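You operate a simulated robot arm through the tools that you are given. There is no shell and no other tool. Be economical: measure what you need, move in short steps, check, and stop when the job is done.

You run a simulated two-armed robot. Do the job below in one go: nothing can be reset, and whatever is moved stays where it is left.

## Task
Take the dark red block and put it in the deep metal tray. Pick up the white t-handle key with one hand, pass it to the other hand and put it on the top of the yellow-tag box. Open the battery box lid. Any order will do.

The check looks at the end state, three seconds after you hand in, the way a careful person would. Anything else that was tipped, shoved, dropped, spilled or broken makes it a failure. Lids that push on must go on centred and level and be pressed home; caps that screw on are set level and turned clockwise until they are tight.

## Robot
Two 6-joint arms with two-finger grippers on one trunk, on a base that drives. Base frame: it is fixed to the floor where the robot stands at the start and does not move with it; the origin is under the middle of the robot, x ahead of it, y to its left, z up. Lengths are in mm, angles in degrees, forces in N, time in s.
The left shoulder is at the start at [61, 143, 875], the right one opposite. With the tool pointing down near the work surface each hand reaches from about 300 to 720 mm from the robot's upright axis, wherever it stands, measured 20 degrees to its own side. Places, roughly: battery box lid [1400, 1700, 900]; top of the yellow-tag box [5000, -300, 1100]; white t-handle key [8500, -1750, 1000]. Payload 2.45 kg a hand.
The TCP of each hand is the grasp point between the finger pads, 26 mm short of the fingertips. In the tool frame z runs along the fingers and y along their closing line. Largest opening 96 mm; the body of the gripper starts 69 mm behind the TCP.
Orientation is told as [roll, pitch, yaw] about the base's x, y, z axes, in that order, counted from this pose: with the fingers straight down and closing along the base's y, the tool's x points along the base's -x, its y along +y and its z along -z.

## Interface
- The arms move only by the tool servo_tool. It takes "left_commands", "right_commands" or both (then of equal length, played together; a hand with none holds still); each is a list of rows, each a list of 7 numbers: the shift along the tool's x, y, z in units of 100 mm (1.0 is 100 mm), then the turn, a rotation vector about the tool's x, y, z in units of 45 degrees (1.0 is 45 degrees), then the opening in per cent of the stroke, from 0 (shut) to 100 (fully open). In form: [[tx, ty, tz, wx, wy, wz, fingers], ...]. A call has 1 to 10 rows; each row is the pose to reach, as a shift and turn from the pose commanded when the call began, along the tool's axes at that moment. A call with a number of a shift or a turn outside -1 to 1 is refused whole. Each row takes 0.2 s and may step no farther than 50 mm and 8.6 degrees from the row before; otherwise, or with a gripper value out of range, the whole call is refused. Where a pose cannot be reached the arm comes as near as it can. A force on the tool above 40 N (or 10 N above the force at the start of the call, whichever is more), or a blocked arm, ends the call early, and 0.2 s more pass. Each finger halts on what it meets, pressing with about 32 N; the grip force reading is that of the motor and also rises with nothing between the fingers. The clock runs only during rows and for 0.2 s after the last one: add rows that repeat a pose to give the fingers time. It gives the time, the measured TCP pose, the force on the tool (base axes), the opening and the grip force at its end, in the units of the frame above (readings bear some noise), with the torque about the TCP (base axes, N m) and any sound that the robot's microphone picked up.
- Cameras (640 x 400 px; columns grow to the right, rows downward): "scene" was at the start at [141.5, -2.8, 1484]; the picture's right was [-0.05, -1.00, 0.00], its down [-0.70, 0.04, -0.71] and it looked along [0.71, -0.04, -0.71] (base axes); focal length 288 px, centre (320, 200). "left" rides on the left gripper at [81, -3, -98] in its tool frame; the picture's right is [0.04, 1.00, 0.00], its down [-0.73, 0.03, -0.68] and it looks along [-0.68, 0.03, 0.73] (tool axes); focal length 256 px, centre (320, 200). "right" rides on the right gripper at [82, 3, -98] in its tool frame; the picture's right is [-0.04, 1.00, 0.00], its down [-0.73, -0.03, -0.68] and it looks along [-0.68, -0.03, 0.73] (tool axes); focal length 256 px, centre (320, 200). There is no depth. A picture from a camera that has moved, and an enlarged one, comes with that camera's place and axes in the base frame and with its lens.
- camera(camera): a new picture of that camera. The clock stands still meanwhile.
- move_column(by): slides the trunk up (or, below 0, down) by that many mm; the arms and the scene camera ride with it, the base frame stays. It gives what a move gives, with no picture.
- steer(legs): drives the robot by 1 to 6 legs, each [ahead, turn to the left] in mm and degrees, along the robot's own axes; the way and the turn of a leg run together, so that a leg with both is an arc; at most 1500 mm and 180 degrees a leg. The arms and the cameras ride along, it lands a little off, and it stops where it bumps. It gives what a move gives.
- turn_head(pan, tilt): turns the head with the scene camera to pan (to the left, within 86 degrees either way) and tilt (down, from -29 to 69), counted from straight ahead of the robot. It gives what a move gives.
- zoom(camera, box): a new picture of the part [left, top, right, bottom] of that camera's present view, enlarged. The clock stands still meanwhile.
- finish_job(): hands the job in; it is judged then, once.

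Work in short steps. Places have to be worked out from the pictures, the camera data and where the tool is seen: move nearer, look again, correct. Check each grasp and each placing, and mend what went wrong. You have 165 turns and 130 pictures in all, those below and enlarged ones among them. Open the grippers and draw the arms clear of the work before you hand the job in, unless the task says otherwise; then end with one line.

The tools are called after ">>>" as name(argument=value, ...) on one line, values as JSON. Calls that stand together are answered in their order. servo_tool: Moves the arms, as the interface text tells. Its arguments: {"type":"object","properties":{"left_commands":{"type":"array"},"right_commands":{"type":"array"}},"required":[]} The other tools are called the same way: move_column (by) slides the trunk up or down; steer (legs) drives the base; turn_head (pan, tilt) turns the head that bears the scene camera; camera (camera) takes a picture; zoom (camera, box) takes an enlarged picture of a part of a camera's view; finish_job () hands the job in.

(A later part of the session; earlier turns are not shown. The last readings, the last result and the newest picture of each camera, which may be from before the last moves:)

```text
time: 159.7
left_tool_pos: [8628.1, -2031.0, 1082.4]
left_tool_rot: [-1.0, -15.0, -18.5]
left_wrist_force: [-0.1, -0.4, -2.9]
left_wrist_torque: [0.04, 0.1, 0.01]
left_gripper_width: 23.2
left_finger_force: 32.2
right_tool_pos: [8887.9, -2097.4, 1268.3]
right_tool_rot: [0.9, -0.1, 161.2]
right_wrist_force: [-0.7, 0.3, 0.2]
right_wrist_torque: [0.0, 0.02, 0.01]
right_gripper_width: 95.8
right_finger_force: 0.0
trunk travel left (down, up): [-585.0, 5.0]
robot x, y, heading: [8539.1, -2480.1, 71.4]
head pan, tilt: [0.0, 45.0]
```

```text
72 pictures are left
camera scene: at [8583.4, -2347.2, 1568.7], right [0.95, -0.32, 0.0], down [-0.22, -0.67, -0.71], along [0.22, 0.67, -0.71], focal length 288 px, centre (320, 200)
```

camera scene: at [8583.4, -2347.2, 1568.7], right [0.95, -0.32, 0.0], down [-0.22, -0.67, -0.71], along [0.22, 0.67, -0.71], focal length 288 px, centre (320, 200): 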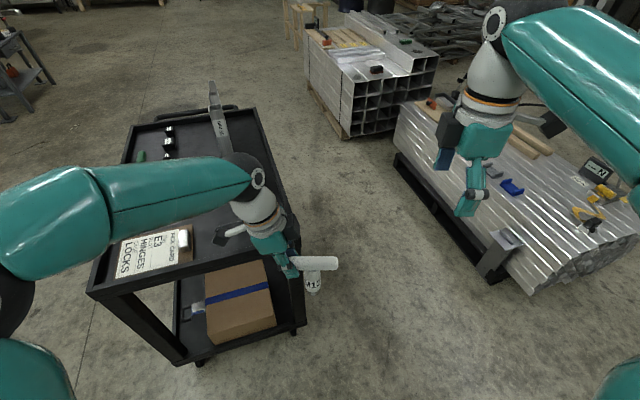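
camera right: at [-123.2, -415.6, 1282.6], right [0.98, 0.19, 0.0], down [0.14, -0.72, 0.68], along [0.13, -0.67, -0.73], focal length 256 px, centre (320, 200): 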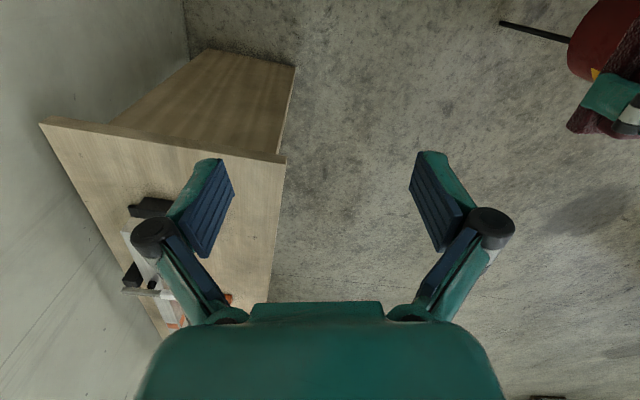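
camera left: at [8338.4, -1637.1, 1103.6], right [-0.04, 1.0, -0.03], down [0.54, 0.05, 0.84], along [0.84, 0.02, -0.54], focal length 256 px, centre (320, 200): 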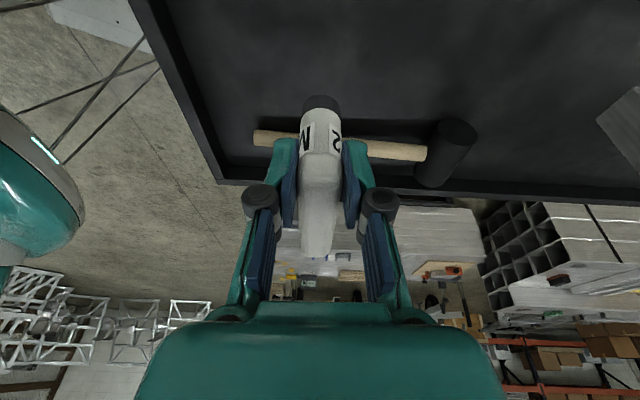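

Right is now at yaw 161°. I bring it tilted 15° outward to a point 100 mm short of the bar's other end (target (8704,-2056,1082)).

>>> servo_tool(right_commands=[[-0.2, 0.02, 0.11, 0, -0.085, 0, 100], [-0.4, 0.05, 0.22, 0, -0.17, 0, 100], [-0.6, 0.08, 0.33, 0, -0.25, 0, 100], [-0.8, 0.1, 0.45, 0, -0.333, 0, 100]])

>>> servo_tool(right_commands=[[-0.22, 0.03, 0.21, 0, 0, 0, 100], [-0.44, 0.06, 0.42, 0, 0, 0, 100], [-0.66, 0.09, 0.63, 0, 0, 0, 100], [-0.66, 0.09, 0.63, 0, 0, 0, 100]])

>>> camera(camera="right")

>>> zoom(camera="scene", box=[200, 100, 480, 330])

```text
time: 160.7
left_tool_pos: [8627.5, -2031.4, 1083.7]
left_tool_rot: [-1.1, -15.1, -18.4]
left_wrist_force: [-0.4, 0.4, -3.1]
left_wrist_torque: [0.03, 0.12, 0.01]
left_gripper_width: 23.2
left_finger_force: 31.7
right_tool_pos: [8806.8, -2082.7, 1222.5]
right_tool_rot: [0.8, -15.1, 160.9]
right_wrist_force: [-0.1, 0.9, 0.4]
right_wrist_torque: [0.02, 0.0, 0.02]
right_gripper_width: 96.0
right_finger_force: 0.1
trunk travel left (down, up): [-585.0, 5.0]
robot x, y, heading: [8534.5, -2484.1, 71.6]
head pan, tilt: [0.0, 45.0]
```

```text
time: 161.7
left_tool_pos: [8628.5, -2033.0, 1081.6]
left_tool_rot: [-1.0, -14.9, -18.5]
left_wrist_force: [0.8, 1.1, -2.9]
left_wrist_torque: [0.04, 0.12, -0.01]
left_gripper_width: 23.2
left_finger_force: 32.1
right_tool_pos: [8727.7, -2065.2, 1179.2]
right_tool_rot: [1.0, -14.9, 160.9]
right_wrist_force: [0.0, 0.1, -0.1]
right_wrist_torque: [0.03, 0.02, 0.02]
right_gripper_width: 96.3
right_finger_force: 0.0
trunk travel left (down, up): [-585.0, 5.0]
robot x, y, heading: [8539.3, -2484.4, 71.4]
head pan, tilt: [0.0, 45.0]
```

```text
71 pictures are left
camera right: at [8826.7, -2102.0, 1252.6], right [-0.36, -0.93, 0.03], down [-0.49, 0.21, 0.85], along [-0.79, 0.29, -0.53], focal length 256 px, centre (320, 200)
```

right: 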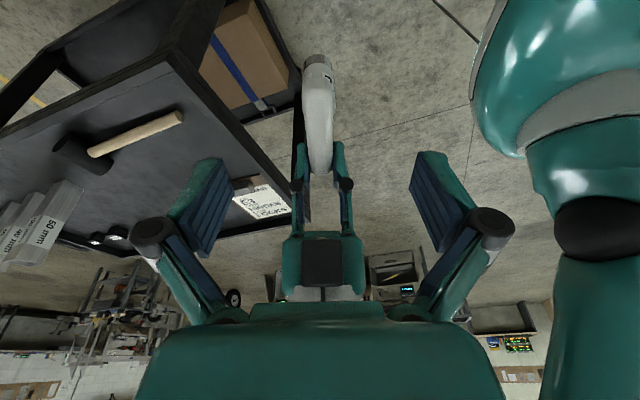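

```text
1.74 times, centred on (340, 215) of scene
camera zoom: at [8584.0, -2347.7, 1568.7], right [0.95, -0.32, 0.0], down [-0.22, -0.67, -0.71], along [0.22, 0.67, -0.71], focal length 500 px, centre (285, 174)
```

zoom: 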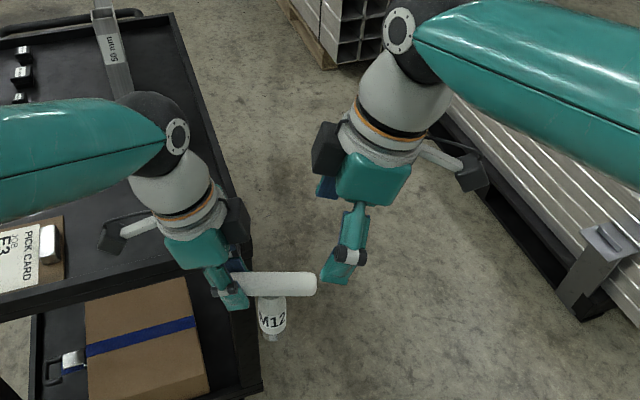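

Alignment looks right. I descend along the right tool axis in two steps.

>>> servo_tool(right_commands=[[0, 0, 0.3, 0, 0, 0, 100], [0.01, 0.01, 0.6, 0, 0, 0, 100], [0.02, 0.01, 0.8, 0, 0, 0, 100], [0.02, 0.01, 1.0, 0, 0, 0, 100]])

>>> camera(camera="right")

>>> zoom(camera="scene", box=[240, 180, 400, 300])

```text
time: 162.7
left_tool_pos: [8626.9, -2030.6, 1082.5]
left_tool_rot: [-1.0, -15.0, -18.5]
left_wrist_force: [0.4, -0.2, -3.0]
left_wrist_torque: [0.06, 0.16, -0.01]
left_gripper_width: 23.0
left_finger_force: 32.0
right_tool_pos: [8705.0, -2058.6, 1081.0]
right_tool_rot: [1.0, -15.1, 160.9]
right_wrist_force: [-1.0, 1.2, -0.4]
right_wrist_torque: [-0.02, 0.02, -0.03]
right_gripper_width: 96.1
right_finger_force: 0.1
trunk travel left (down, up): [-585.0, 5.0]
robot x, y, heading: [8540.9, -2482.4, 71.4]
head pan, tilt: [0.0, 45.0]
```

```text
69 pictures are left
camera right: at [8802.6, -2095.5, 1155.7], right [-0.36, -0.93, 0.03], down [-0.49, 0.21, 0.85], along [-0.79, 0.29, -0.53], focal length 256 px, centre (320, 200)
```

right: 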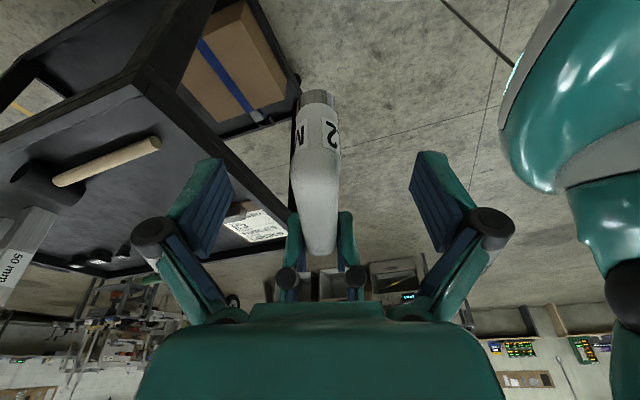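

```text
3.33 times, centred on (320, 240) of scene
camera zoom: at [8583.4, -2346.8, 1568.7], right [0.95, -0.32, 0.0], down [-0.22, -0.67, -0.71], along [0.22, 0.67, -0.71], focal length 958 px, centre (320, 67)
```

zoom: 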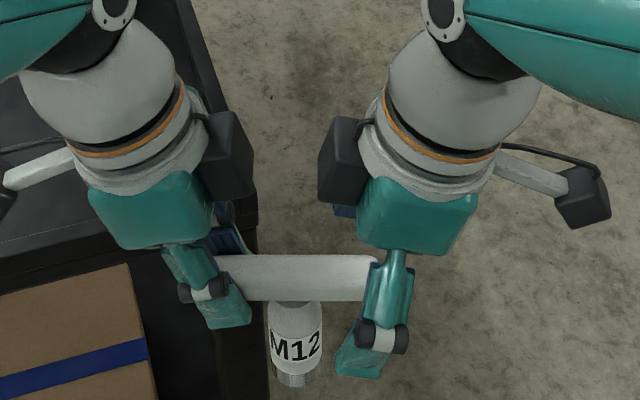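

The right fingers straddle the bar end, ~11 mm inside its tip. I close the right hand.

>>> servo_tool(right_commands=[[0, 0, 0, 0, 0, 0, 20], [0, 0, 0, 0, 0, 0, 0], [0, 0, 0, 0, 0, 0, 0], [0, 0, 0, 0, 0, 0, 0], [0, 0, 0, 0, 0, 0, 0], [0, 0, 0, 0, 0, 0, 0], [0, 0, 0, 0, 0, 0, 0]])

>>> zoom(camera="scene", box=[240, 180, 400, 300])

```text
time: 164.3
left_tool_pos: [8628.0, -2031.3, 1081.9]
left_tool_rot: [-1.2, -15.0, -18.5]
left_wrist_force: [-6.9, -15.6, 1.6]
left_wrist_torque: [-0.38, -0.13, -0.81]
left_gripper_width: 23.3
left_finger_force: 32.2
right_tool_pos: [8705.5, -2058.8, 1082.4]
right_tool_rot: [0.8, -15.2, 160.9]
right_wrist_force: [6.2, 16.0, -2.6]
right_wrist_torque: [0.22, -0.18, -0.61]
right_gripper_width: 23.2
right_finger_force: 31.2
trunk travel left (down, up): [-585.0, 5.0]
robot x, y, heading: [8540.9, -2487.2, 71.6]
head pan, tilt: [0.0, 45.0]
```

```text
3.33 times, centred on (320, 240) of scene
camera zoom: at [8583.5, -2347.3, 1568.7], right [0.95, -0.32, 0.0], down [-0.22, -0.67, -0.71], along [0.22, 0.67, -0.71], focal length 958 px, centre (320, 67)
```

zoom: 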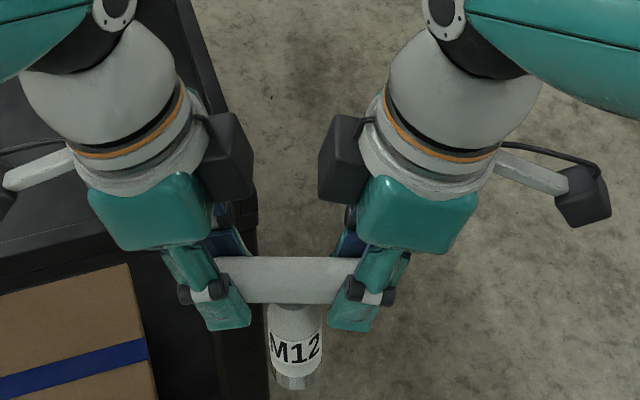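

Both hands hold the bar (23 mm each). I ease right 2 mm forward to relieve the ~17 N side load, then release left.

>>> servo_tool(right_commands=[[0, -0.01, 0, 0, 0, 0, 0], [0, -0.02, 0, 0, 0, 0, 0], [0, -0.02, 0, 0, 0, 0, 0]])

>>> servo_tool(left_commands=[[0, 0, 0, 0, 0, 0, 50], [0, 0, 0, 0, 0, 0, 100], [0, 0, 0, 0, 0, 0, 100], [0, 0, 0, 0, 0, 0, 100], [0, 0, 0, 0, 0, 0, 100], [0, 0, 0, 0, 0, 0, 100]])

>>> servo_tool(left_commands=[[0, 0, -0.3, 0, 0, 0, 100], [0, 0, -0.65, 0, 0, 0, 100], [0, 0, -1.0, 0, 0, 0, 100]])

>>> camera(camera="scene")

>>> camera(camera="right")

```text
time: 165.1
left_tool_pos: [8627.4, -2030.9, 1082.2]
left_tool_rot: [-1.0, -15.0, -18.5]
left_wrist_force: [-2.6, -10.7, -3.4]
left_wrist_torque: [-0.19, 0.27, -0.56]
left_gripper_width: 23.0
left_finger_force: 32.0
right_tool_pos: [8705.1, -2058.9, 1082.8]
right_tool_rot: [0.9, -15.1, 160.9]
right_wrist_force: [2.6, 10.2, 0.2]
right_wrist_torque: [0.24, -0.12, -0.4]
right_gripper_width: 22.9
right_finger_force: 32.0
trunk travel left (down, up): [-585.0, 5.0]
robot x, y, heading: [8538.2, -2483.7, 71.9]
head pan, tilt: [0.0, 45.0]
```

```text
time: 166.5
left_tool_pos: [8627.4, -2031.0, 1081.4]
left_tool_rot: [-1.0, -14.9, -18.5]
left_wrist_force: [0.7, -1.0, 0.6]
left_wrist_torque: [0.02, 0.03, -0.03]
left_gripper_width: 95.8
left_finger_force: 0.2
right_tool_pos: [8705.5, -2057.7, 1082.6]
right_tool_rot: [1.0, -15.0, 160.8]
right_wrist_force: [-0.6, -0.1, 1.0]
right_wrist_torque: [-0.04, -0.12, 0.0]
right_gripper_width: 23.4
right_finger_force: 31.8
trunk travel left (down, up): [-585.0, 5.0]
robot x, y, heading: [8543.2, -2486.9, 71.7]
head pan, tilt: [0.0, 45.0]
```

```text
time: 167.3
left_tool_pos: [8603.5, -2021.2, 1178.9]
left_tool_rot: [-1.0, -15.0, -18.5]
left_wrist_force: [-0.1, 0.7, -0.2]
left_wrist_torque: [0.01, 0.02, -0.02]
left_gripper_width: 96.1
left_finger_force: 0.0
right_tool_pos: [8704.9, -2058.7, 1082.7]
right_tool_rot: [0.9, -15.0, 160.9]
right_wrist_force: [0.5, -0.2, -0.5]
right_wrist_torque: [-0.04, -0.11, 0.03]
right_gripper_width: 23.5
right_finger_force: 31.3
trunk travel left (down, up): [-585.0, 5.0]
robot x, y, heading: [8538.6, -2485.7, 71.5]
head pan, tilt: [0.0, 45.0]
```

```text
66 pictures are left
camera scene: at [8583.1, -2347.7, 1568.7], right [0.95, -0.32, 0.0], down [-0.22, -0.67, -0.71], along [0.22, 0.67, -0.71], focal length 288 px, centre (320, 200)
```

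scene: 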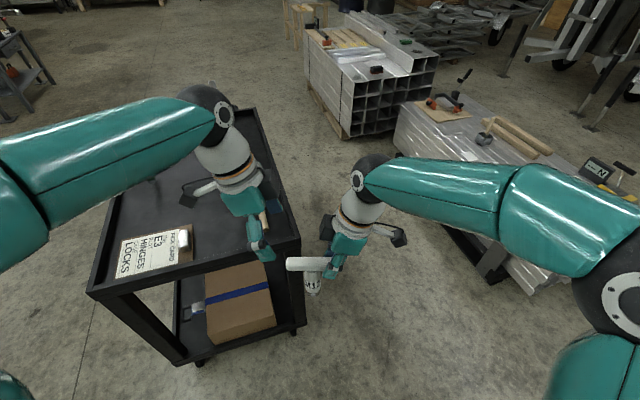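

```text
65 pictures are left
camera right: at [8803.2, -2094.6, 1156.1], right [-0.36, -0.93, 0.03], down [-0.49, 0.21, 0.85], along [-0.79, 0.29, -0.53], focal length 256 px, centre (320, 200)
```

right: 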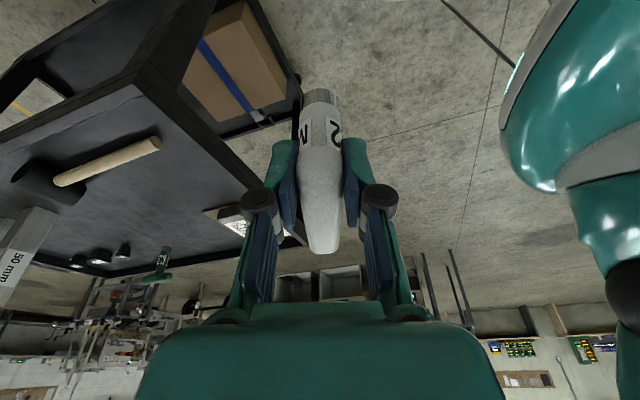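

Handover succeeded: right alone holds the key. I move left aside, then back up and turn towards the metallic boxes.

>>> servo_tool(left_commands=[[0.3, 0, -0.08, 0, 0, 0, 100], [0.6, 0, -0.16, 0, 0, 0, 100], [0.966, 0, -0.26, 0, 0, 0, 100]])

>>> steer(legs=[[-200, 0], [0, 50], [0, 50], [1300, 0]])

>>> turn_head(pan=-15, tilt=15)

>>> camera(camera="scene")

```text
time: 168.1
left_tool_pos: [8508.3, -1988.9, 1179.6]
left_tool_rot: [-1.1, -15.1, -18.6]
left_wrist_force: [-0.5, 0.2, 0.4]
left_wrist_torque: [0.01, -0.01, -0.01]
left_gripper_width: 95.9
left_finger_force: 0.0
right_tool_pos: [8704.3, -2058.7, 1082.0]
right_tool_rot: [1.0, -15.0, 161.0]
right_wrist_force: [-0.3, 0.4, -0.1]
right_wrist_torque: [-0.06, -0.14, -0.02]
right_gripper_width: 23.1
right_finger_force: 31.7
trunk travel left (down, up): [-585.0, 5.0]
robot x, y, heading: [8540.3, -2486.4, 71.3]
head pan, tilt: [0.0, 45.0]
```

```text
time: 174.0
left_tool_pos: [7976.7, -2632.8, 1179.8]
left_tool_rot: [-1.1, -15.2, 63.5]
left_wrist_force: [-0.5, -1.3, -1.0]
left_wrist_torque: [0.06, -0.06, -0.02]
left_gripper_width: 96.0
left_finger_force: 0.1
right_tool_pos: [8072.8, -2449.0, 1081.6]
right_tool_rot: [1.0, -14.7, -117.0]
right_wrist_force: [-1.5, -1.6, 0.3]
right_wrist_torque: [0.17, -0.1, 0.01]
right_gripper_width: 23.8
right_finger_force: 31.8
trunk travel left (down, up): [-585.0, 5.0]
robot x, y, heading: [8500.8, -2617.3, 155.8]
head pan, tilt: [0.0, 45.0]
stopped in leg 3: the robot was blocked; the commanded pose is now the measured one
```

```text
time: 174.9
left_tool_pos: [7980.1, -2629.5, 1180.3]
left_tool_rot: [-1.0, -14.9, 63.4]
left_wrist_force: [0.0, -0.1, 0.9]
left_wrist_torque: [-0.01, -0.01, -0.03]
left_gripper_width: 96.1
left_finger_force: 0.1
right_tool_pos: [8075.4, -2445.9, 1083.3]
right_tool_rot: [0.9, -15.0, -117.1]
right_wrist_force: [0.4, -0.8, 0.0]
right_wrist_torque: [0.13, -0.06, 0.01]
right_gripper_width: 23.3
right_finger_force: 31.6
trunk travel left (down, up): [-585.0, 5.0]
robot x, y, heading: [8502.9, -2613.8, 155.6]
head pan, tilt: [-15.0, 15.0]
```

```text
64 pictures are left
camera scene: at [8374.2, -2531.6, 1615.4], right [0.64, 0.77, 0.0], down [0.2, -0.17, -0.97], along [-0.75, 0.61, -0.26], focal length 288 px, centre (320, 200)
```

scene: 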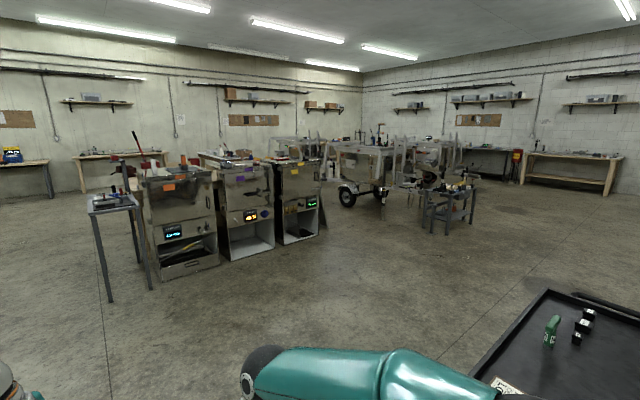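

Three metal cabinets with coloured tags are visible. I zoom in to find the yellow one.

>>> zoom(camera="scene", box=[90, 120, 350, 290])

```text
2.35 times, centred on (220, 205) of scene
camera zoom: at [8374.2, -2531.6, 1615.4], right [0.64, 0.77, 0.0], down [0.2, -0.17, -0.97], along [-0.75, 0.61, -0.26], focal length 676 px, centre (555, 188)
```

zoom: 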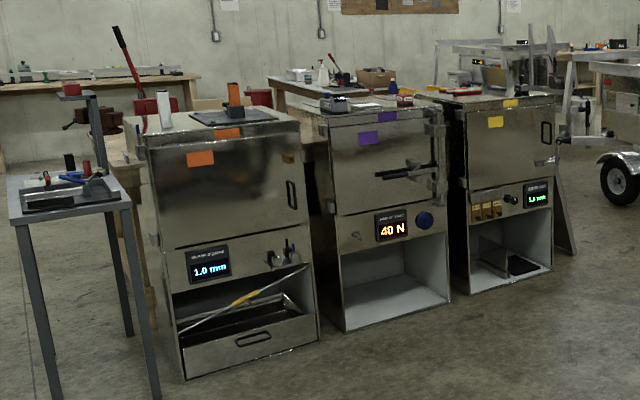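

The yellow tag is on the cabinet at y≈-576..-5, front at x≈5225, top z≈1085. I drive there in stages to face its front.

>>> steer(legs=[[1000, 0], [0, -29], [1500, 0], [800, 0], [0, 27], [0, 27]])

>>> turn_head(pan=0, tilt=25)

>>> camera(camera="scene")

```text
time: 195.9
left_tool_pos: [5742.1, -612.1, 1180.0]
left_tool_rot: [-1.1, -15.0, 89.6]
left_wrist_force: [-0.6, -0.4, 0.4]
left_wrist_torque: [-0.01, -0.02, -0.03]
left_gripper_width: 96.0
left_finger_force: 0.0
right_tool_pos: [5748.1, -403.3, 1082.0]
right_tool_rot: [1.0, -15.0, -91.1]
right_wrist_force: [-0.2, 0.3, -2.7]
right_wrist_torque: [0.13, 0.0, -0.06]
right_gripper_width: 23.6
right_finger_force: 32.0
trunk travel left (down, up): [-585.0, 5.0]
robot x, y, heading: [6208.7, -332.3, -179.4]
head pan, tilt: [-15.0, 15.0]
```

```text
time: 196.6
left_tool_pos: [5744.2, -609.8, 1181.5]
left_tool_rot: [-1.0, -15.0, 89.4]
left_wrist_force: [-0.8, 0.7, 0.0]
left_wrist_torque: [-0.08, 0.0, -0.01]
left_gripper_width: 96.2
left_finger_force: 0.0
right_tool_pos: [5748.1, -400.8, 1085.4]
right_tool_rot: [0.9, -15.2, -91.1]
right_wrist_force: [0.6, 1.0, -3.1]
right_wrist_torque: [0.11, -0.04, -0.01]
right_gripper_width: 23.6
right_finger_force: 31.8
trunk travel left (down, up): [-585.0, 5.0]
robot x, y, heading: [6206.4, -330.1, -179.4]
head pan, tilt: [0.0, 25.0]
```

```text
62 pictures are left
camera scene: at [6053.4, -329.3, 1599.3], right [-0.02, 1.0, 0.0], down [0.42, 0.01, -0.91], along [-0.91, -0.01, -0.42], focal length 288 px, centre (320, 200)
```

scene: 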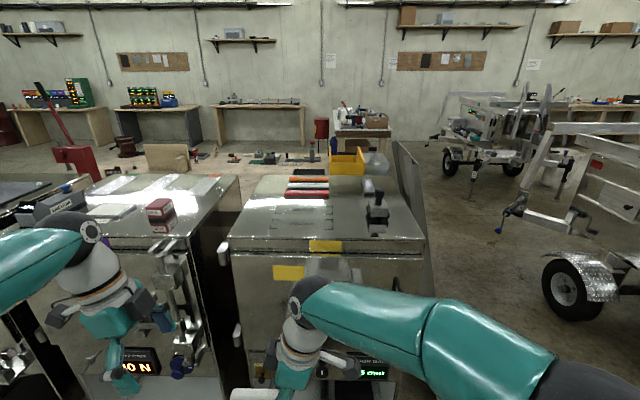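

The yellow-tag cabinet is ahead. I zoom on its top for free space.

>>> zoom(camera="scene", box=[210, 150, 450, 300])

```text
2.67 times, centred on (330, 225) of scene
camera zoom: at [6053.4, -329.3, 1599.3], right [-0.02, 1.0, 0.0], down [0.42, 0.01, -0.91], along [-0.91, -0.01, -0.42], focal length 767 px, centre (293, 133)
```

zoom: 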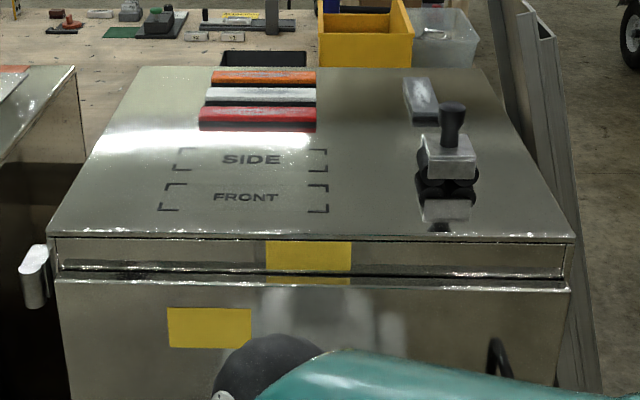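

Free spot chosen: stem at about (5130, -245), between the stencil marks and the black stamp. I first raise both hands, then roll forward.

>>> servo_tool(left_commands=[[-0.03, -0.15, -0.12, 0, 0, 0, 100], [-0.06, -0.3, -0.25, 0, 0, 0, 100], [-0.1, -0.5, -0.386, 0, 0, 0, 100]], right_commands=[[0.1, 0, -0.28, 0, 0, 0, 0], [0.2, 0, -0.56, 0, 0, 0, 0], [0.288, 0, -0.855, 0, 0, 0, 0]])

>>> servo_tool(left_commands=[[-0.03, -0.15, -0.12, 0, 0, 0, 100], [-0.06, -0.3, -0.25, 0, 0, 0, 100], [-0.1, -0.5, -0.386, 0, 0, 0, 100]], right_commands=[[0.1, 0, -0.28, 0, 0, 0, 0], [0.2, 0, -0.56, 0, 0, 0, 0], [0.288, 0, -0.855, 0, 0, 0, 0]])

>>> steer(legs=[[400, 0]])

>>> turn_head(pan=-10, tilt=45)

>>> camera(camera="scene")

```text
time: 197.4
left_tool_pos: [5796.1, -612.8, 1222.4]
left_tool_rot: [-0.9, -15.0, 89.5]
left_wrist_force: [1.2, 0.9, 0.7]
left_wrist_torque: [-0.04, 0.01, 0.03]
left_gripper_width: 95.9
left_finger_force: 0.0
right_tool_pos: [5749.2, -352.6, 1159.5]
right_tool_rot: [0.9, -15.0, -91.0]
right_wrist_force: [0.0, 0.2, -2.4]
right_wrist_torque: [0.06, 0.04, 0.0]
right_gripper_width: 23.6
right_finger_force: 31.8
trunk travel left (down, up): [-585.0, 5.0]
robot x, y, heading: [6207.3, -330.6, -179.1]
head pan, tilt: [0.0, 25.0]
```

```text
time: 198.2
left_tool_pos: [5844.1, -613.8, 1263.4]
left_tool_rot: [-0.9, -15.1, 89.4]
left_wrist_force: [0.5, 0.2, 0.1]
left_wrist_torque: [0.0, 0.03, 0.01]
left_gripper_width: 95.9
left_finger_force: 0.0
right_tool_pos: [5748.4, -302.6, 1236.3]
right_tool_rot: [0.9, -14.9, -91.0]
right_wrist_force: [-0.1, 0.1, -2.9]
right_wrist_torque: [0.06, 0.01, -0.01]
right_gripper_width: 23.4
right_finger_force: 32.2
trunk travel left (down, up): [-585.0, 5.0]
robot x, y, heading: [6204.9, -329.0, -178.9]
head pan, tilt: [0.0, 25.0]
```

```text
time: 200.8
left_tool_pos: [5444.3, -617.7, 1262.7]
left_tool_rot: [-1.1, -15.0, 89.5]
left_wrist_force: [0.0, -0.1, 0.2]
left_wrist_torque: [0.01, -0.01, 0.03]
left_gripper_width: 95.8
left_finger_force: 0.0
right_tool_pos: [5349.4, -310.2, 1234.4]
right_tool_rot: [1.1, -14.9, -91.2]
right_wrist_force: [-0.5, 0.2, -3.3]
right_wrist_torque: [0.11, -0.02, 0.01]
right_gripper_width: 23.4
right_finger_force: 31.7
trunk travel left (down, up): [-585.0, 5.0]
robot x, y, heading: [5810.4, -333.9, -179.1]
head pan, tilt: [0.0, 25.0]
```

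```text
time: 201.6
left_tool_pos: [5445.1, -618.6, 1264.0]
left_tool_rot: [-1.0, -15.0, 89.4]
left_wrist_force: [1.3, -0.2, 0.4]
left_wrist_torque: [0.02, 0.01, -0.03]
left_gripper_width: 96.2
left_finger_force: 0.1
right_tool_pos: [5351.6, -310.5, 1236.3]
right_tool_rot: [0.9, -14.9, -91.1]
right_wrist_force: [0.3, 0.4, -3.3]
right_wrist_torque: [0.08, 0.02, 0.0]
right_gripper_width: 23.4
right_finger_force: 32.1
trunk travel left (down, up): [-585.0, 5.0]
robot x, y, heading: [5810.8, -337.4, -179.1]
head pan, tilt: [-10.0, 45.0]
```

```text
60 pictures are left
camera scene: at [5668.7, -323.4, 1568.8], right [0.16, 0.99, 0.0], down [0.7, -0.11, -0.71], along [-0.7, 0.11, -0.71], focal length 288 px, centre (320, 200)
```

scene: 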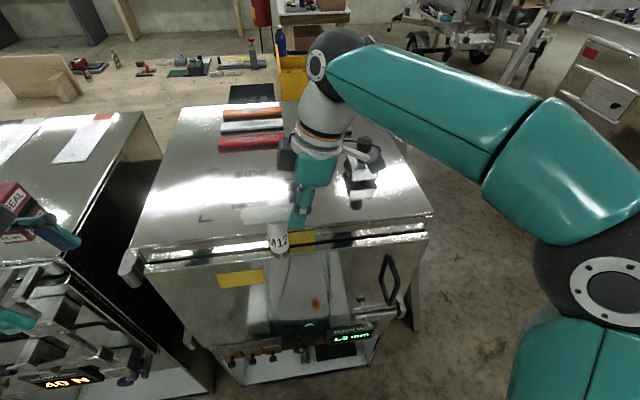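

Top edge comes out at z≈1090, front corner (5271,-2). I raise right 50 more and shift it right 100, then roll ahead 130.

>>> servo_tool(right_commands=[[0, 0, -0.3, 0, 0, 0, 0], [0.3, 0, -0.5, 0, 0, 0, 0], [0.6, 0, -0.65, 0, 0, 0, 0], [0.83, 0, -0.74, 0, 0, 0, 0]])

>>> steer(legs=[[130, 0]])

>>> camera(camera="right")

>>> camera(camera="scene")

```text
time: 202.6
left_tool_pos: [5444.5, -619.5, 1263.8]
left_tool_rot: [-1.0, -14.9, 89.3]
left_wrist_force: [-0.5, -0.7, 0.4]
left_wrist_torque: [0.02, 0.01, -0.02]
left_gripper_width: 96.3
left_finger_force: 0.0
right_tool_pos: [5351.9, -208.1, 1286.5]
right_tool_rot: [0.9, -15.0, -91.0]
right_wrist_force: [0.3, -0.8, -3.5]
right_wrist_torque: [0.1, 0.04, -0.02]
right_gripper_width: 23.4
right_finger_force: 31.9
trunk travel left (down, up): [-585.0, 5.0]
robot x, y, heading: [5807.6, -337.6, -179.5]
head pan, tilt: [-10.0, 45.0]
```

```text
time: 203.9
left_tool_pos: [5313.4, -620.2, 1262.6]
left_tool_rot: [-1.1, -15.0, 89.4]
left_wrist_force: [-0.4, 0.9, 0.1]
left_wrist_torque: [0.03, -0.04, -0.02]
left_gripper_width: 96.2
left_finger_force: 0.0
right_tool_pos: [5220.3, -212.3, 1284.5]
right_tool_rot: [1.0, -15.0, -91.2]
right_wrist_force: [-0.5, -0.7, -3.6]
right_wrist_torque: [0.13, -0.02, -0.03]
right_gripper_width: 23.4
right_finger_force: 32.1
trunk travel left (down, up): [-585.0, 5.0]
robot x, y, heading: [5677.9, -339.7, -179.1]
head pan, tilt: [-10.0, 45.0]
```

```text
59 pictures are left
camera right: at [5224.6, -108.1, 1359.3], right [1.0, -0.05, 0.03], down [-0.05, -0.53, 0.84], along [-0.03, -0.84, -0.53], focal length 256 px, centre (320, 200)
```

right: 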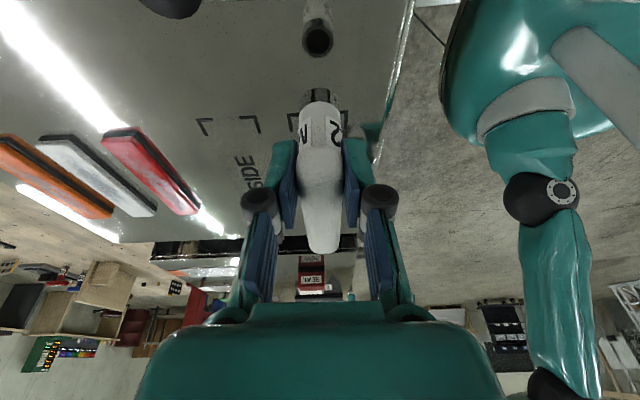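

```text
58 pictures are left
camera scene: at [5537.1, -325.0, 1568.6], right [0.16, 0.99, 0.0], down [0.7, -0.11, -0.71], along [-0.7, 0.11, -0.71], focal length 288 px, centre (320, 200)
```

scene: 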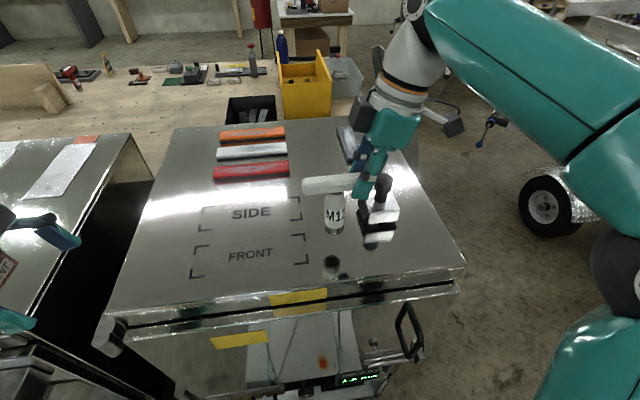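

The glossy top shows the key's reflection. To stay clear of the stamp I shift 25 mm left, keep x, and lower 25 mm, then look again.

>>> servo_tool(right_commands=[[-0.12, -0.02, 0.03, 0, 0, 0, 0], [-0.24, -0.05, 0.065, 0, 0, 0, 0], [-0.21, -0.05, 0.19, 0, 0, 0, 0], [-0.175, -0.05, 0.3, 0, 0, 0, 0], [-0.175, -0.05, 0.3, 0, 0, 0, 0]])

>>> zoom(camera="scene", box=[260, 150, 460, 290])

```text
time: 205.1
left_tool_pos: [5314.9, -620.7, 1263.7]
left_tool_rot: [-1.0, -14.9, 89.3]
left_wrist_force: [-0.1, 0.1, 0.2]
left_wrist_torque: [0.02, -0.01, -0.01]
left_gripper_width: 96.1
left_finger_force: 0.0
right_tool_pos: [5216.5, -236.4, 1261.6]
right_tool_rot: [0.9, -15.1, -91.1]
right_wrist_force: [-1.0, 0.1, -2.9]
right_wrist_torque: [0.11, -0.01, -0.02]
right_gripper_width: 23.0
right_finger_force: 31.5
trunk travel left (down, up): [-585.0, 5.0]
robot x, y, heading: [5679.1, -340.6, -179.2]
head pan, tilt: [-10.0, 45.0]
```

```text
2.86 times, centred on (360, 220) of scene
camera zoom: at [5539.2, -325.0, 1568.8], right [0.16, 0.99, 0.0], down [0.7, -0.11, -0.71], along [-0.7, 0.11, -0.71], focal length 821 px, centre (206, 143)
```

zoom: 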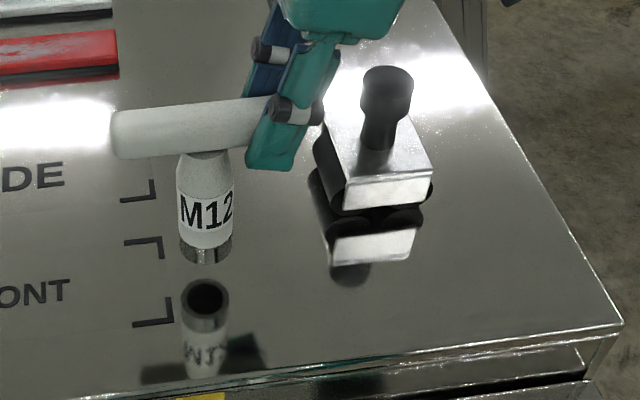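

Gap is about 24 mm by the mirror image. I lower 19 mm more.

>>> servo_tool(right_commands=[[0.02, 0, 0.08, 0, 0, 0, 0], [0.04, 0, 0.15, 0, 0, 0, 0], [0.049, 0, 0.184, 0, 0, 0, 0], [0.049, 0, 0.184, 0, 0, 0, 0]])

>>> zoom(camera="scene", box=[290, 190, 370, 250])

```text
time: 206.1
left_tool_pos: [5314.5, -620.9, 1263.6]
left_tool_rot: [-0.9, -15.1, 89.3]
left_wrist_force: [0.3, 0.4, 1.4]
left_wrist_torque: [0.01, 0.01, 0.0]
left_gripper_width: 96.2
left_finger_force: 0.2
right_tool_pos: [5215.9, -236.9, 1242.5]
right_tool_rot: [0.8, -15.0, -91.1]
right_wrist_force: [-0.5, 0.2, -3.6]
right_wrist_torque: [0.11, -0.01, 0.02]
right_gripper_width: 23.6
right_finger_force: 31.8
trunk travel left (down, up): [-585.0, 5.0]
robot x, y, heading: [5680.8, -341.2, -179.0]
head pan, tilt: [-10.0, 45.0]
```

```text
6.67 times, centred on (330, 220) of scene
camera zoom: at [5539.0, -325.1, 1568.7], right [0.16, 0.99, 0.0], down [0.7, -0.11, -0.71], along [-0.7, 0.11, -0.71], focal length 1916 px, centre (253, 67)
```

zoom: 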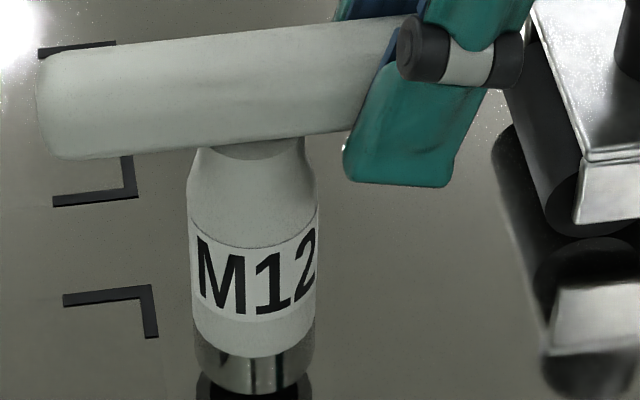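

Only a few mm left. I lower in 2 mm increments watching the force.

>>> servo_tool(right_commands=[[0.005, 0, 0.02, 0, 0, 0, 0], [0.01, 0, 0.04, 0, 0, 0, 0], [0.01, 0, 0.04, 0, 0, 0, 0]])

>>> servo_tool(right_commands=[[0.005, 0, 0.02, 0, 0, 0, 0], [0.005, 0, 0.02, 0, 0, 0, 0]])

>>> zoom(camera="scene", box=[290, 200, 370, 260])

```text
time: 206.9
left_tool_pos: [5314.0, -621.0, 1264.3]
left_tool_rot: [-1.1, -15.0, 89.2]
left_wrist_force: [-0.6, 0.5, 0.5]
left_wrist_torque: [-0.01, -0.02, 0.02]
left_gripper_width: 96.3
left_finger_force: 0.0
right_tool_pos: [5218.2, -236.6, 1238.9]
right_tool_rot: [0.8, -15.0, -91.2]
right_wrist_force: [-0.9, 0.2, -2.2]
right_wrist_torque: [0.13, -0.01, -0.01]
right_gripper_width: 23.4
right_finger_force: 32.1
trunk travel left (down, up): [-585.0, 5.0]
robot x, y, heading: [5679.7, -336.0, -179.2]
head pan, tilt: [-10.0, 45.0]
```

```text
time: 207.5
left_tool_pos: [5314.1, -620.6, 1263.8]
left_tool_rot: [-1.0, -15.0, 89.3]
left_wrist_force: [-0.6, -0.2, 0.4]
left_wrist_torque: [0.0, 0.01, 0.04]
left_gripper_width: 96.1
left_finger_force: 0.0
right_tool_pos: [5216.6, -236.8, 1236.4]
right_tool_rot: [0.9, -15.0, -91.1]
right_wrist_force: [-0.5, -0.1, -2.7]
right_wrist_torque: [0.11, -0.01, -0.02]
right_gripper_width: 23.5
right_finger_force: 32.1
trunk travel left (down, up): [-585.0, 5.0]
robot x, y, heading: [5683.6, -339.4, -178.9]
head pan, tilt: [-10.0, 45.0]
```

```text
6.67 times, centred on (330, 230) of scene
camera zoom: at [5538.9, -325.1, 1568.7], right [0.16, 0.99, 0.0], down [0.7, -0.11, -0.71], along [-0.7, 0.11, -0.71], focal length 1916 px, centre (253, 0)
```

zoom: 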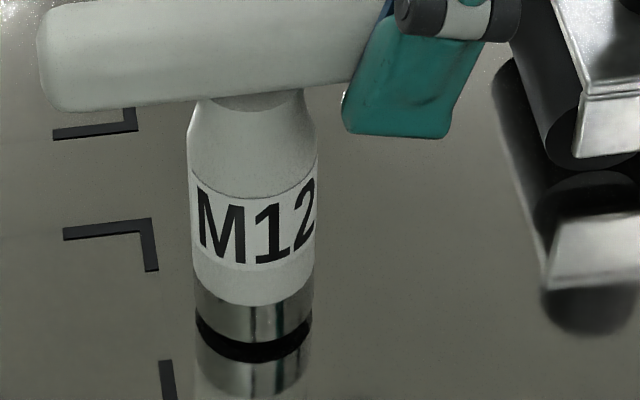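

About 3 mm gap left. Continue with 2 mm, then 1 mm.

>>> servo_tool(right_commands=[[0.005, 0, 0.02, 0, 0, 0, 0], [0.005, 0, 0.02, 0, 0, 0, 0]])

>>> servo_tool(right_commands=[[0.003, 0, 0.01, 0, 0, 0, 0], [0.003, 0, 0.01, 0, 0, 0, 0]])

>>> zoom(camera="scene", box=[290, 200, 370, 260])

```text
time: 208.1
left_tool_pos: [5315.2, -621.8, 1263.1]
left_tool_rot: [-1.0, -15.1, 89.4]
left_wrist_force: [-0.4, 0.0, 0.0]
left_wrist_torque: [0.03, -0.01, 0.02]
left_gripper_width: 95.9
left_finger_force: 0.0
right_tool_pos: [5218.2, -236.2, 1234.3]
right_tool_rot: [0.9, -15.1, -91.1]
right_wrist_force: [0.4, -0.1, -2.8]
right_wrist_torque: [0.13, 0.0, -0.01]
right_gripper_width: 23.4
right_finger_force: 31.9
trunk travel left (down, up): [-585.0, 5.0]
robot x, y, heading: [5680.7, -340.6, -179.6]
head pan, tilt: [-10.0, 45.0]
```

```text
time: 208.7
left_tool_pos: [5315.7, -620.9, 1263.8]
left_tool_rot: [-1.0, -15.0, 89.3]
left_wrist_force: [0.2, 0.3, 0.7]
left_wrist_torque: [0.04, -0.01, 0.02]
left_gripper_width: 95.9
left_finger_force: 0.1
right_tool_pos: [5217.9, -235.7, 1233.2]
right_tool_rot: [0.9, -15.0, -91.2]
right_wrist_force: [0.4, -0.3, -3.1]
right_wrist_torque: [0.1, 0.03, 0.01]
right_gripper_width: 23.3
right_finger_force: 32.6
trunk travel left (down, up): [-585.0, 5.0]
robot x, y, heading: [5683.6, -339.2, -179.3]
head pan, tilt: [-10.0, 45.0]
```

```text
6.67 times, centred on (330, 230) of scene
camera zoom: at [5538.9, -325.1, 1568.7], right [0.16, 0.99, 0.0], down [0.7, -0.11, -0.71], along [-0.7, 0.11, -0.71], focal length 1916 px, centre (253, 0)
```

zoom: 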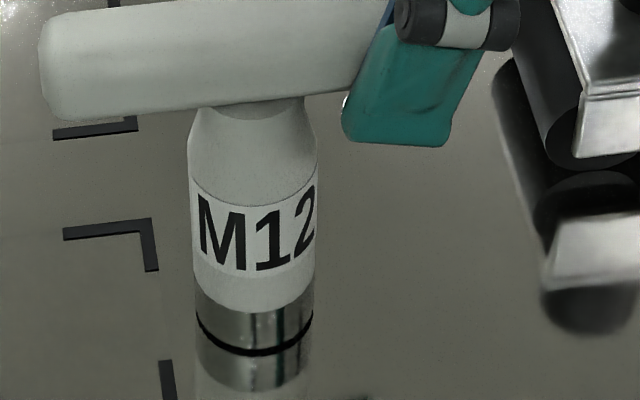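

Only a thin dark line (~1 mm) remains. Two more 1 mm steps.

>>> servo_tool(right_commands=[[0.003, 0, 0.01, 0, 0, 0, 0], [0.003, 0, 0.01, 0, 0, 0, 0]])

>>> servo_tool(right_commands=[[0.002, 0, 0.007, 0, 0, 0, 0], [0.002, 0, 0.007, 0, 0, 0, 0]])

>>> zoom(camera="scene", box=[290, 200, 370, 260])

```text
time: 209.3
left_tool_pos: [5315.1, -620.9, 1263.4]
left_tool_rot: [-1.0, -15.0, 89.3]
left_wrist_force: [0.8, 0.5, 0.4]
left_wrist_torque: [0.03, -0.02, 0.02]
left_gripper_width: 95.9
left_finger_force: 0.0
right_tool_pos: [5219.4, -235.9, 1232.5]
right_tool_rot: [0.8, -15.1, -91.2]
right_wrist_force: [-0.4, 0.4, -2.6]
right_wrist_torque: [0.11, 0.0, 0.01]
right_gripper_width: 23.4
right_finger_force: 32.5
trunk travel left (down, up): [-585.0, 5.0]
robot x, y, heading: [5682.4, -337.5, -179.3]
head pan, tilt: [-10.0, 45.0]
```

```text
time: 209.9
left_tool_pos: [5315.2, -620.7, 1263.2]
left_tool_rot: [-1.0, -15.1, 89.2]
left_wrist_force: [-0.2, -0.4, 0.6]
left_wrist_torque: [0.0, 0.03, 0.03]
left_gripper_width: 96.2
left_finger_force: 0.0
right_tool_pos: [5217.2, -236.5, 1231.1]
right_tool_rot: [0.9, -14.9, -91.2]
right_wrist_force: [-0.2, 0.3, -3.1]
right_wrist_torque: [0.1, -0.02, -0.03]
right_gripper_width: 23.2
right_finger_force: 32.2
trunk travel left (down, up): [-585.0, 5.0]
robot x, y, heading: [5681.7, -339.3, -179.2]
head pan, tilt: [-10.0, 45.0]
```

```text
6.67 times, centred on (330, 230) of scene
camera zoom: at [5538.9, -325.1, 1568.7], right [0.16, 0.99, 0.0], down [0.7, -0.11, -0.71], along [-0.7, 0.11, -0.71], focal length 1916 px, centre (253, 0)
```

zoom: 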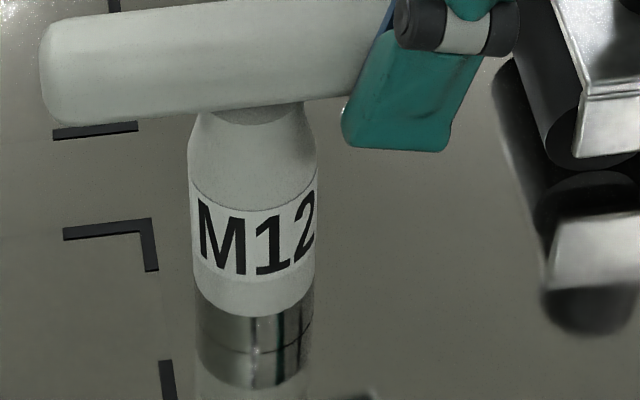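

Bottom meets its mirror image. One more mm to confirm contact by force.

>>> servo_tool(right_commands=[[0.002, 0, 0.008, 0, 0, 0, 0], [0.002, 0, 0.008, 0, 0, 0, 0]])

```text
time: 210.5
left_tool_pos: [5314.5, -620.0, 1264.7]
left_tool_rot: [-1.0, -15.0, 89.3]
left_wrist_force: [0.2, 0.3, 0.3]
left_wrist_torque: [-0.02, 0.02, -0.03]
left_gripper_width: 95.7
left_finger_force: 0.1
right_tool_pos: [5218.2, -236.6, 1232.1]
right_tool_rot: [0.8, -15.0, -91.2]
right_wrist_force: [-1.6, 0.8, 2.6]
right_wrist_torque: [-0.12, 0.13, -0.08]
right_gripper_width: 23.6
right_finger_force: 32.1
trunk travel left (down, up): [-585.0, 5.0]
robot x, y, heading: [5678.6, -339.3, -179.2]
head pan, tilt: [-10.0, 45.0]
```

Contact is confirmed (+5.7 N change). I open gently, then draw the hand up along its axis.

>>> servo_tool(right_commands=[[0, 0, 0, 0, 0, 0, 30], [0, 0, 0, 0, 0, 0, 45], [0, 0, 0, 0, 0, 0, 70], [0, 0, 0, 0, 0, 0, 70], [0, 0, 0, 0, 0, 0, 70]])

>>> zoom(camera="scene", box=[260, 150, 420, 270])

```text
time: 211.7
left_tool_pos: [5315.4, -621.5, 1264.6]
left_tool_rot: [-1.0, -15.0, 89.3]
left_wrist_force: [0.0, -0.2, 0.3]
left_wrist_torque: [0.03, -0.02, -0.04]
left_gripper_width: 96.3
left_finger_force: 0.1
right_tool_pos: [5218.0, -236.1, 1231.9]
right_tool_rot: [1.0, -15.0, -91.2]
right_wrist_force: [0.3, 0.2, -0.7]
right_wrist_torque: [0.03, -0.03, 0.02]
right_gripper_width: 67.7
right_finger_force: 0.1
trunk travel left (down, up): [-585.0, 5.0]
robot x, y, heading: [5681.3, -339.2, -179.3]
head pan, tilt: [-10.0, 45.0]
```

```text
3.33 times, centred on (340, 210) of scene
camera zoom: at [5539.2, -325.1, 1568.8], right [0.16, 0.99, 0.0], down [0.7, -0.11, -0.71], along [-0.7, 0.11, -0.71], focal length 958 px, centre (253, 167)
```

zoom: 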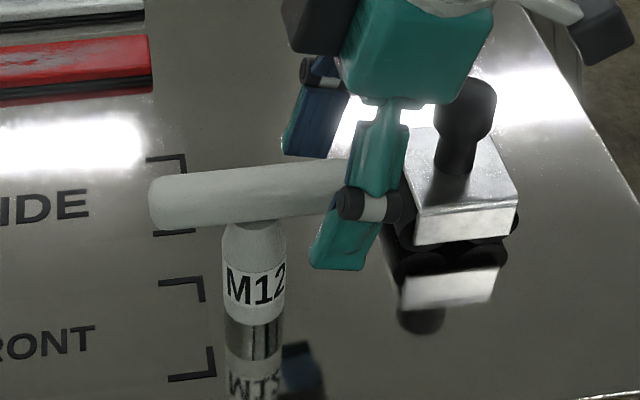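

Key stands free and upright. I withdraw straight up, then check.

>>> servo_tool(right_commands=[[-0.06, 0, -0.2, 0, 0, 0, 70], [-0.15, 0, -0.55, 0, 0, 0, 70], [-0.26, 0, -0.966, 0, 0, 0, 70]])

>>> steer(legs=[[-400, 0]])

>>> turn_head(pan=0, tilt=30)

>>> camera(camera="scene")

```text
time: 212.5
left_tool_pos: [5314.1, -622.0, 1263.0]
left_tool_rot: [-1.1, -15.0, 89.3]
left_wrist_force: [-0.3, 0.3, 0.6]
left_wrist_torque: [-0.01, -0.03, -0.01]
left_gripper_width: 95.8
left_finger_force: 0.0
right_tool_pos: [5217.3, -237.2, 1329.6]
right_tool_rot: [0.9, -15.0, -91.1]
right_wrist_force: [-0.5, -0.1, 0.9]
right_wrist_torque: [-0.01, 0.01, 0.01]
right_gripper_width: 67.3
right_finger_force: 0.1
trunk travel left (down, up): [-585.0, 5.0]
robot x, y, heading: [5682.5, -339.0, -179.3]
head pan, tilt: [-10.0, 45.0]
```

```text
time: 215.0
left_tool_pos: [5721.5, -616.2, 1263.8]
left_tool_rot: [-1.0, -15.0, 89.3]
left_wrist_force: [-0.7, -0.7, 0.1]
left_wrist_torque: [0.02, 0.03, 0.0]
left_gripper_width: 96.1
left_finger_force: 0.1
right_tool_pos: [5623.1, -230.5, 1330.2]
right_tool_rot: [0.9, -15.0, -91.1]
right_wrist_force: [0.2, 0.4, -0.4]
right_wrist_torque: [-0.01, 0.03, -0.01]
right_gripper_width: 67.0
right_finger_force: 0.1
trunk travel left (down, up): [-585.0, 5.0]
robot x, y, heading: [6088.2, -333.1, -179.0]
head pan, tilt: [-10.0, 45.0]
```

```text
time: 215.8
left_tool_pos: [5720.7, -615.4, 1264.5]
left_tool_rot: [-1.1, -15.0, 89.3]
left_wrist_force: [0.1, -0.1, -0.4]
left_wrist_torque: [0.03, -0.03, 0.03]
left_gripper_width: 96.1
left_finger_force: 0.1
right_tool_pos: [5623.4, -231.0, 1330.4]
right_tool_rot: [0.9, -15.1, -91.2]
right_wrist_force: [0.2, 0.2, 0.3]
right_wrist_torque: [-0.01, 0.02, 0.04]
right_gripper_width: 67.2
right_finger_force: 0.2
trunk travel left (down, up): [-585.0, 5.0]
robot x, y, heading: [6083.2, -332.2, -179.3]
head pan, tilt: [0.0, 30.0]
```

```text
51 pictures are left
camera scene: at [5934.2, -333.6, 1591.3], right [-0.01, 1.0, 0.0], down [0.5, 0.01, -0.87], along [-0.87, -0.01, -0.5], focal length 288 px, centre (320, 200)
```

scene: 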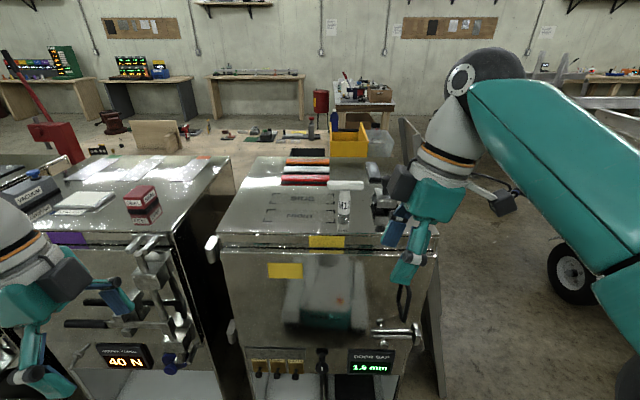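

The key stands on the yellow-tag box. Next is the battery box near the start; I drive right, then along y≈800 back, looking on the way.

>>> steer(legs=[[0, -40], [0, -40], [1130, 0], [0, 40], [0, 39]])

>>> turn_head(pan=0, tilt=22)

>>> camera(camera="scene")

```text
time: 220.1
left_tool_pos: [5715.9, -50.1, 1266.5]
left_tool_rot: [-1.0, -14.8, 15.1]
left_wrist_force: [1.3, 0.9, 0.8]
left_wrist_torque: [-0.05, 0.09, -0.01]
left_gripper_width: 96.1
left_finger_force: 0.1
right_tool_pos: [6059.2, 147.4, 1330.2]
right_tool_rot: [0.9, -15.2, -165.5]
right_wrist_force: [1.0, -0.5, 0.1]
right_wrist_torque: [-0.04, 0.1, 0.0]
right_gripper_width: 67.0
right_finger_force: 0.0
trunk travel left (down, up): [-585.0, 5.0]
robot x, y, heading: [6043.8, -341.3, 104.8]
head pan, tilt: [0.0, 30.0]
stopped in leg 2: the robot was blocked; the commanded pose is now the measured one
```

```text
time: 220.7
left_tool_pos: [5711.9, -52.6, 1265.6]
left_tool_rot: [-1.0, -15.1, 15.1]
left_wrist_force: [-0.9, -0.1, -0.4]
left_wrist_torque: [0.01, -0.02, -0.01]
left_gripper_width: 96.1
left_finger_force: 0.1
right_tool_pos: [6055.8, 144.7, 1331.1]
right_tool_rot: [0.8, -14.9, -165.3]
right_wrist_force: [-0.6, 0.2, 0.2]
right_wrist_torque: [-0.02, -0.01, 0.0]
right_gripper_width: 67.4
right_finger_force: 0.0
trunk travel left (down, up): [-585.0, 5.0]
robot x, y, heading: [6044.6, -344.3, 105.1]
head pan, tilt: [0.0, 22.0]
```

```text
50 pictures are left
camera scene: at [5999.8, -194.2, 1604.2], right [0.97, 0.26, 0.0], down [0.1, -0.36, -0.93], along [-0.24, 0.9, -0.38], focal length 288 px, centre (320, 200)
```

scene: 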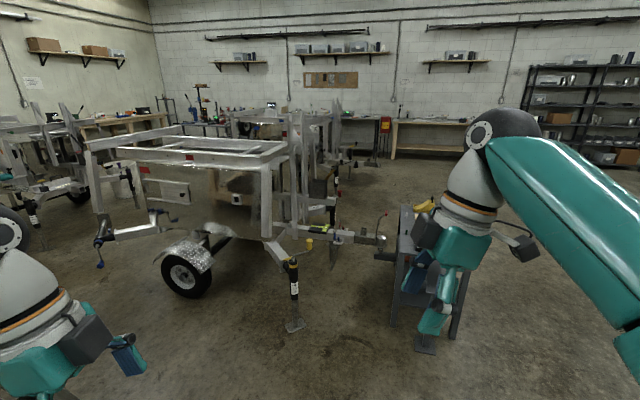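

Trailer 2 lies ahead; the corridor between it and the cabinets is centred near y≈600. I drive into it and turn to -x.

>>> steer(legs=[[960, 0], [0, 38], [0, 37]])

>>> turn_head(pan=0, tilt=25)

>>> camera(camera="scene")

```text
time: 229.6
left_tool_pos: [5408.5, 361.4, 1264.0]
left_tool_rot: [-1.1, -15.0, 86.3]
left_wrist_force: [0.0, -1.0, 0.1]
left_wrist_torque: [0.07, -0.04, 0.03]
left_gripper_width: 96.0
left_finger_force: 0.1
right_tool_pos: [5330.3, 750.5, 1332.6]
right_tool_rot: [0.8, -14.9, -94.2]
right_wrist_force: [-0.6, -1.0, -0.4]
right_wrist_torque: [0.07, -0.05, 0.0]
right_gripper_width: 67.0
right_finger_force: 0.1
trunk travel left (down, up): [-585.0, 5.0]
robot x, y, heading: [5791.2, 629.0, 177.6]
head pan, tilt: [0.0, 22.0]
stopped in leg 3: the robot was blocked; the commanded pose is now the measured one
```

```text
time: 230.2
left_tool_pos: [5409.1, 365.7, 1266.2]
left_tool_rot: [-1.0, -15.0, 86.2]
left_wrist_force: [-0.5, 0.5, -0.1]
left_wrist_torque: [-0.02, -0.05, -0.02]
left_gripper_width: 96.0
left_finger_force: 0.0
right_tool_pos: [5333.5, 756.0, 1333.4]
right_tool_rot: [0.7, -15.0, -94.3]
right_wrist_force: [-0.5, -0.1, -0.9]
right_wrist_torque: [-0.02, -0.02, 0.03]
right_gripper_width: 67.4
right_finger_force: 0.0
trunk travel left (down, up): [-585.0, 5.0]
robot x, y, heading: [5796.0, 627.0, 177.5]
head pan, tilt: [0.0, 25.0]
```

```text
49 pictures are left
camera scene: at [5641.5, 635.8, 1599.3], right [0.04, 1.0, 0.0], down [0.42, -0.02, -0.91], along [-0.91, 0.04, -0.42], focal length 288 px, centre (320, 200)
```

scene: 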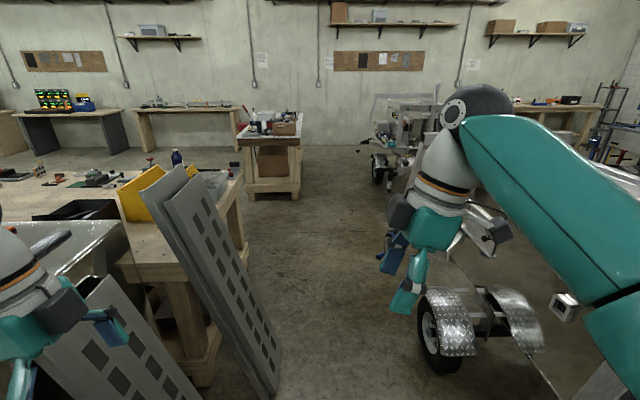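

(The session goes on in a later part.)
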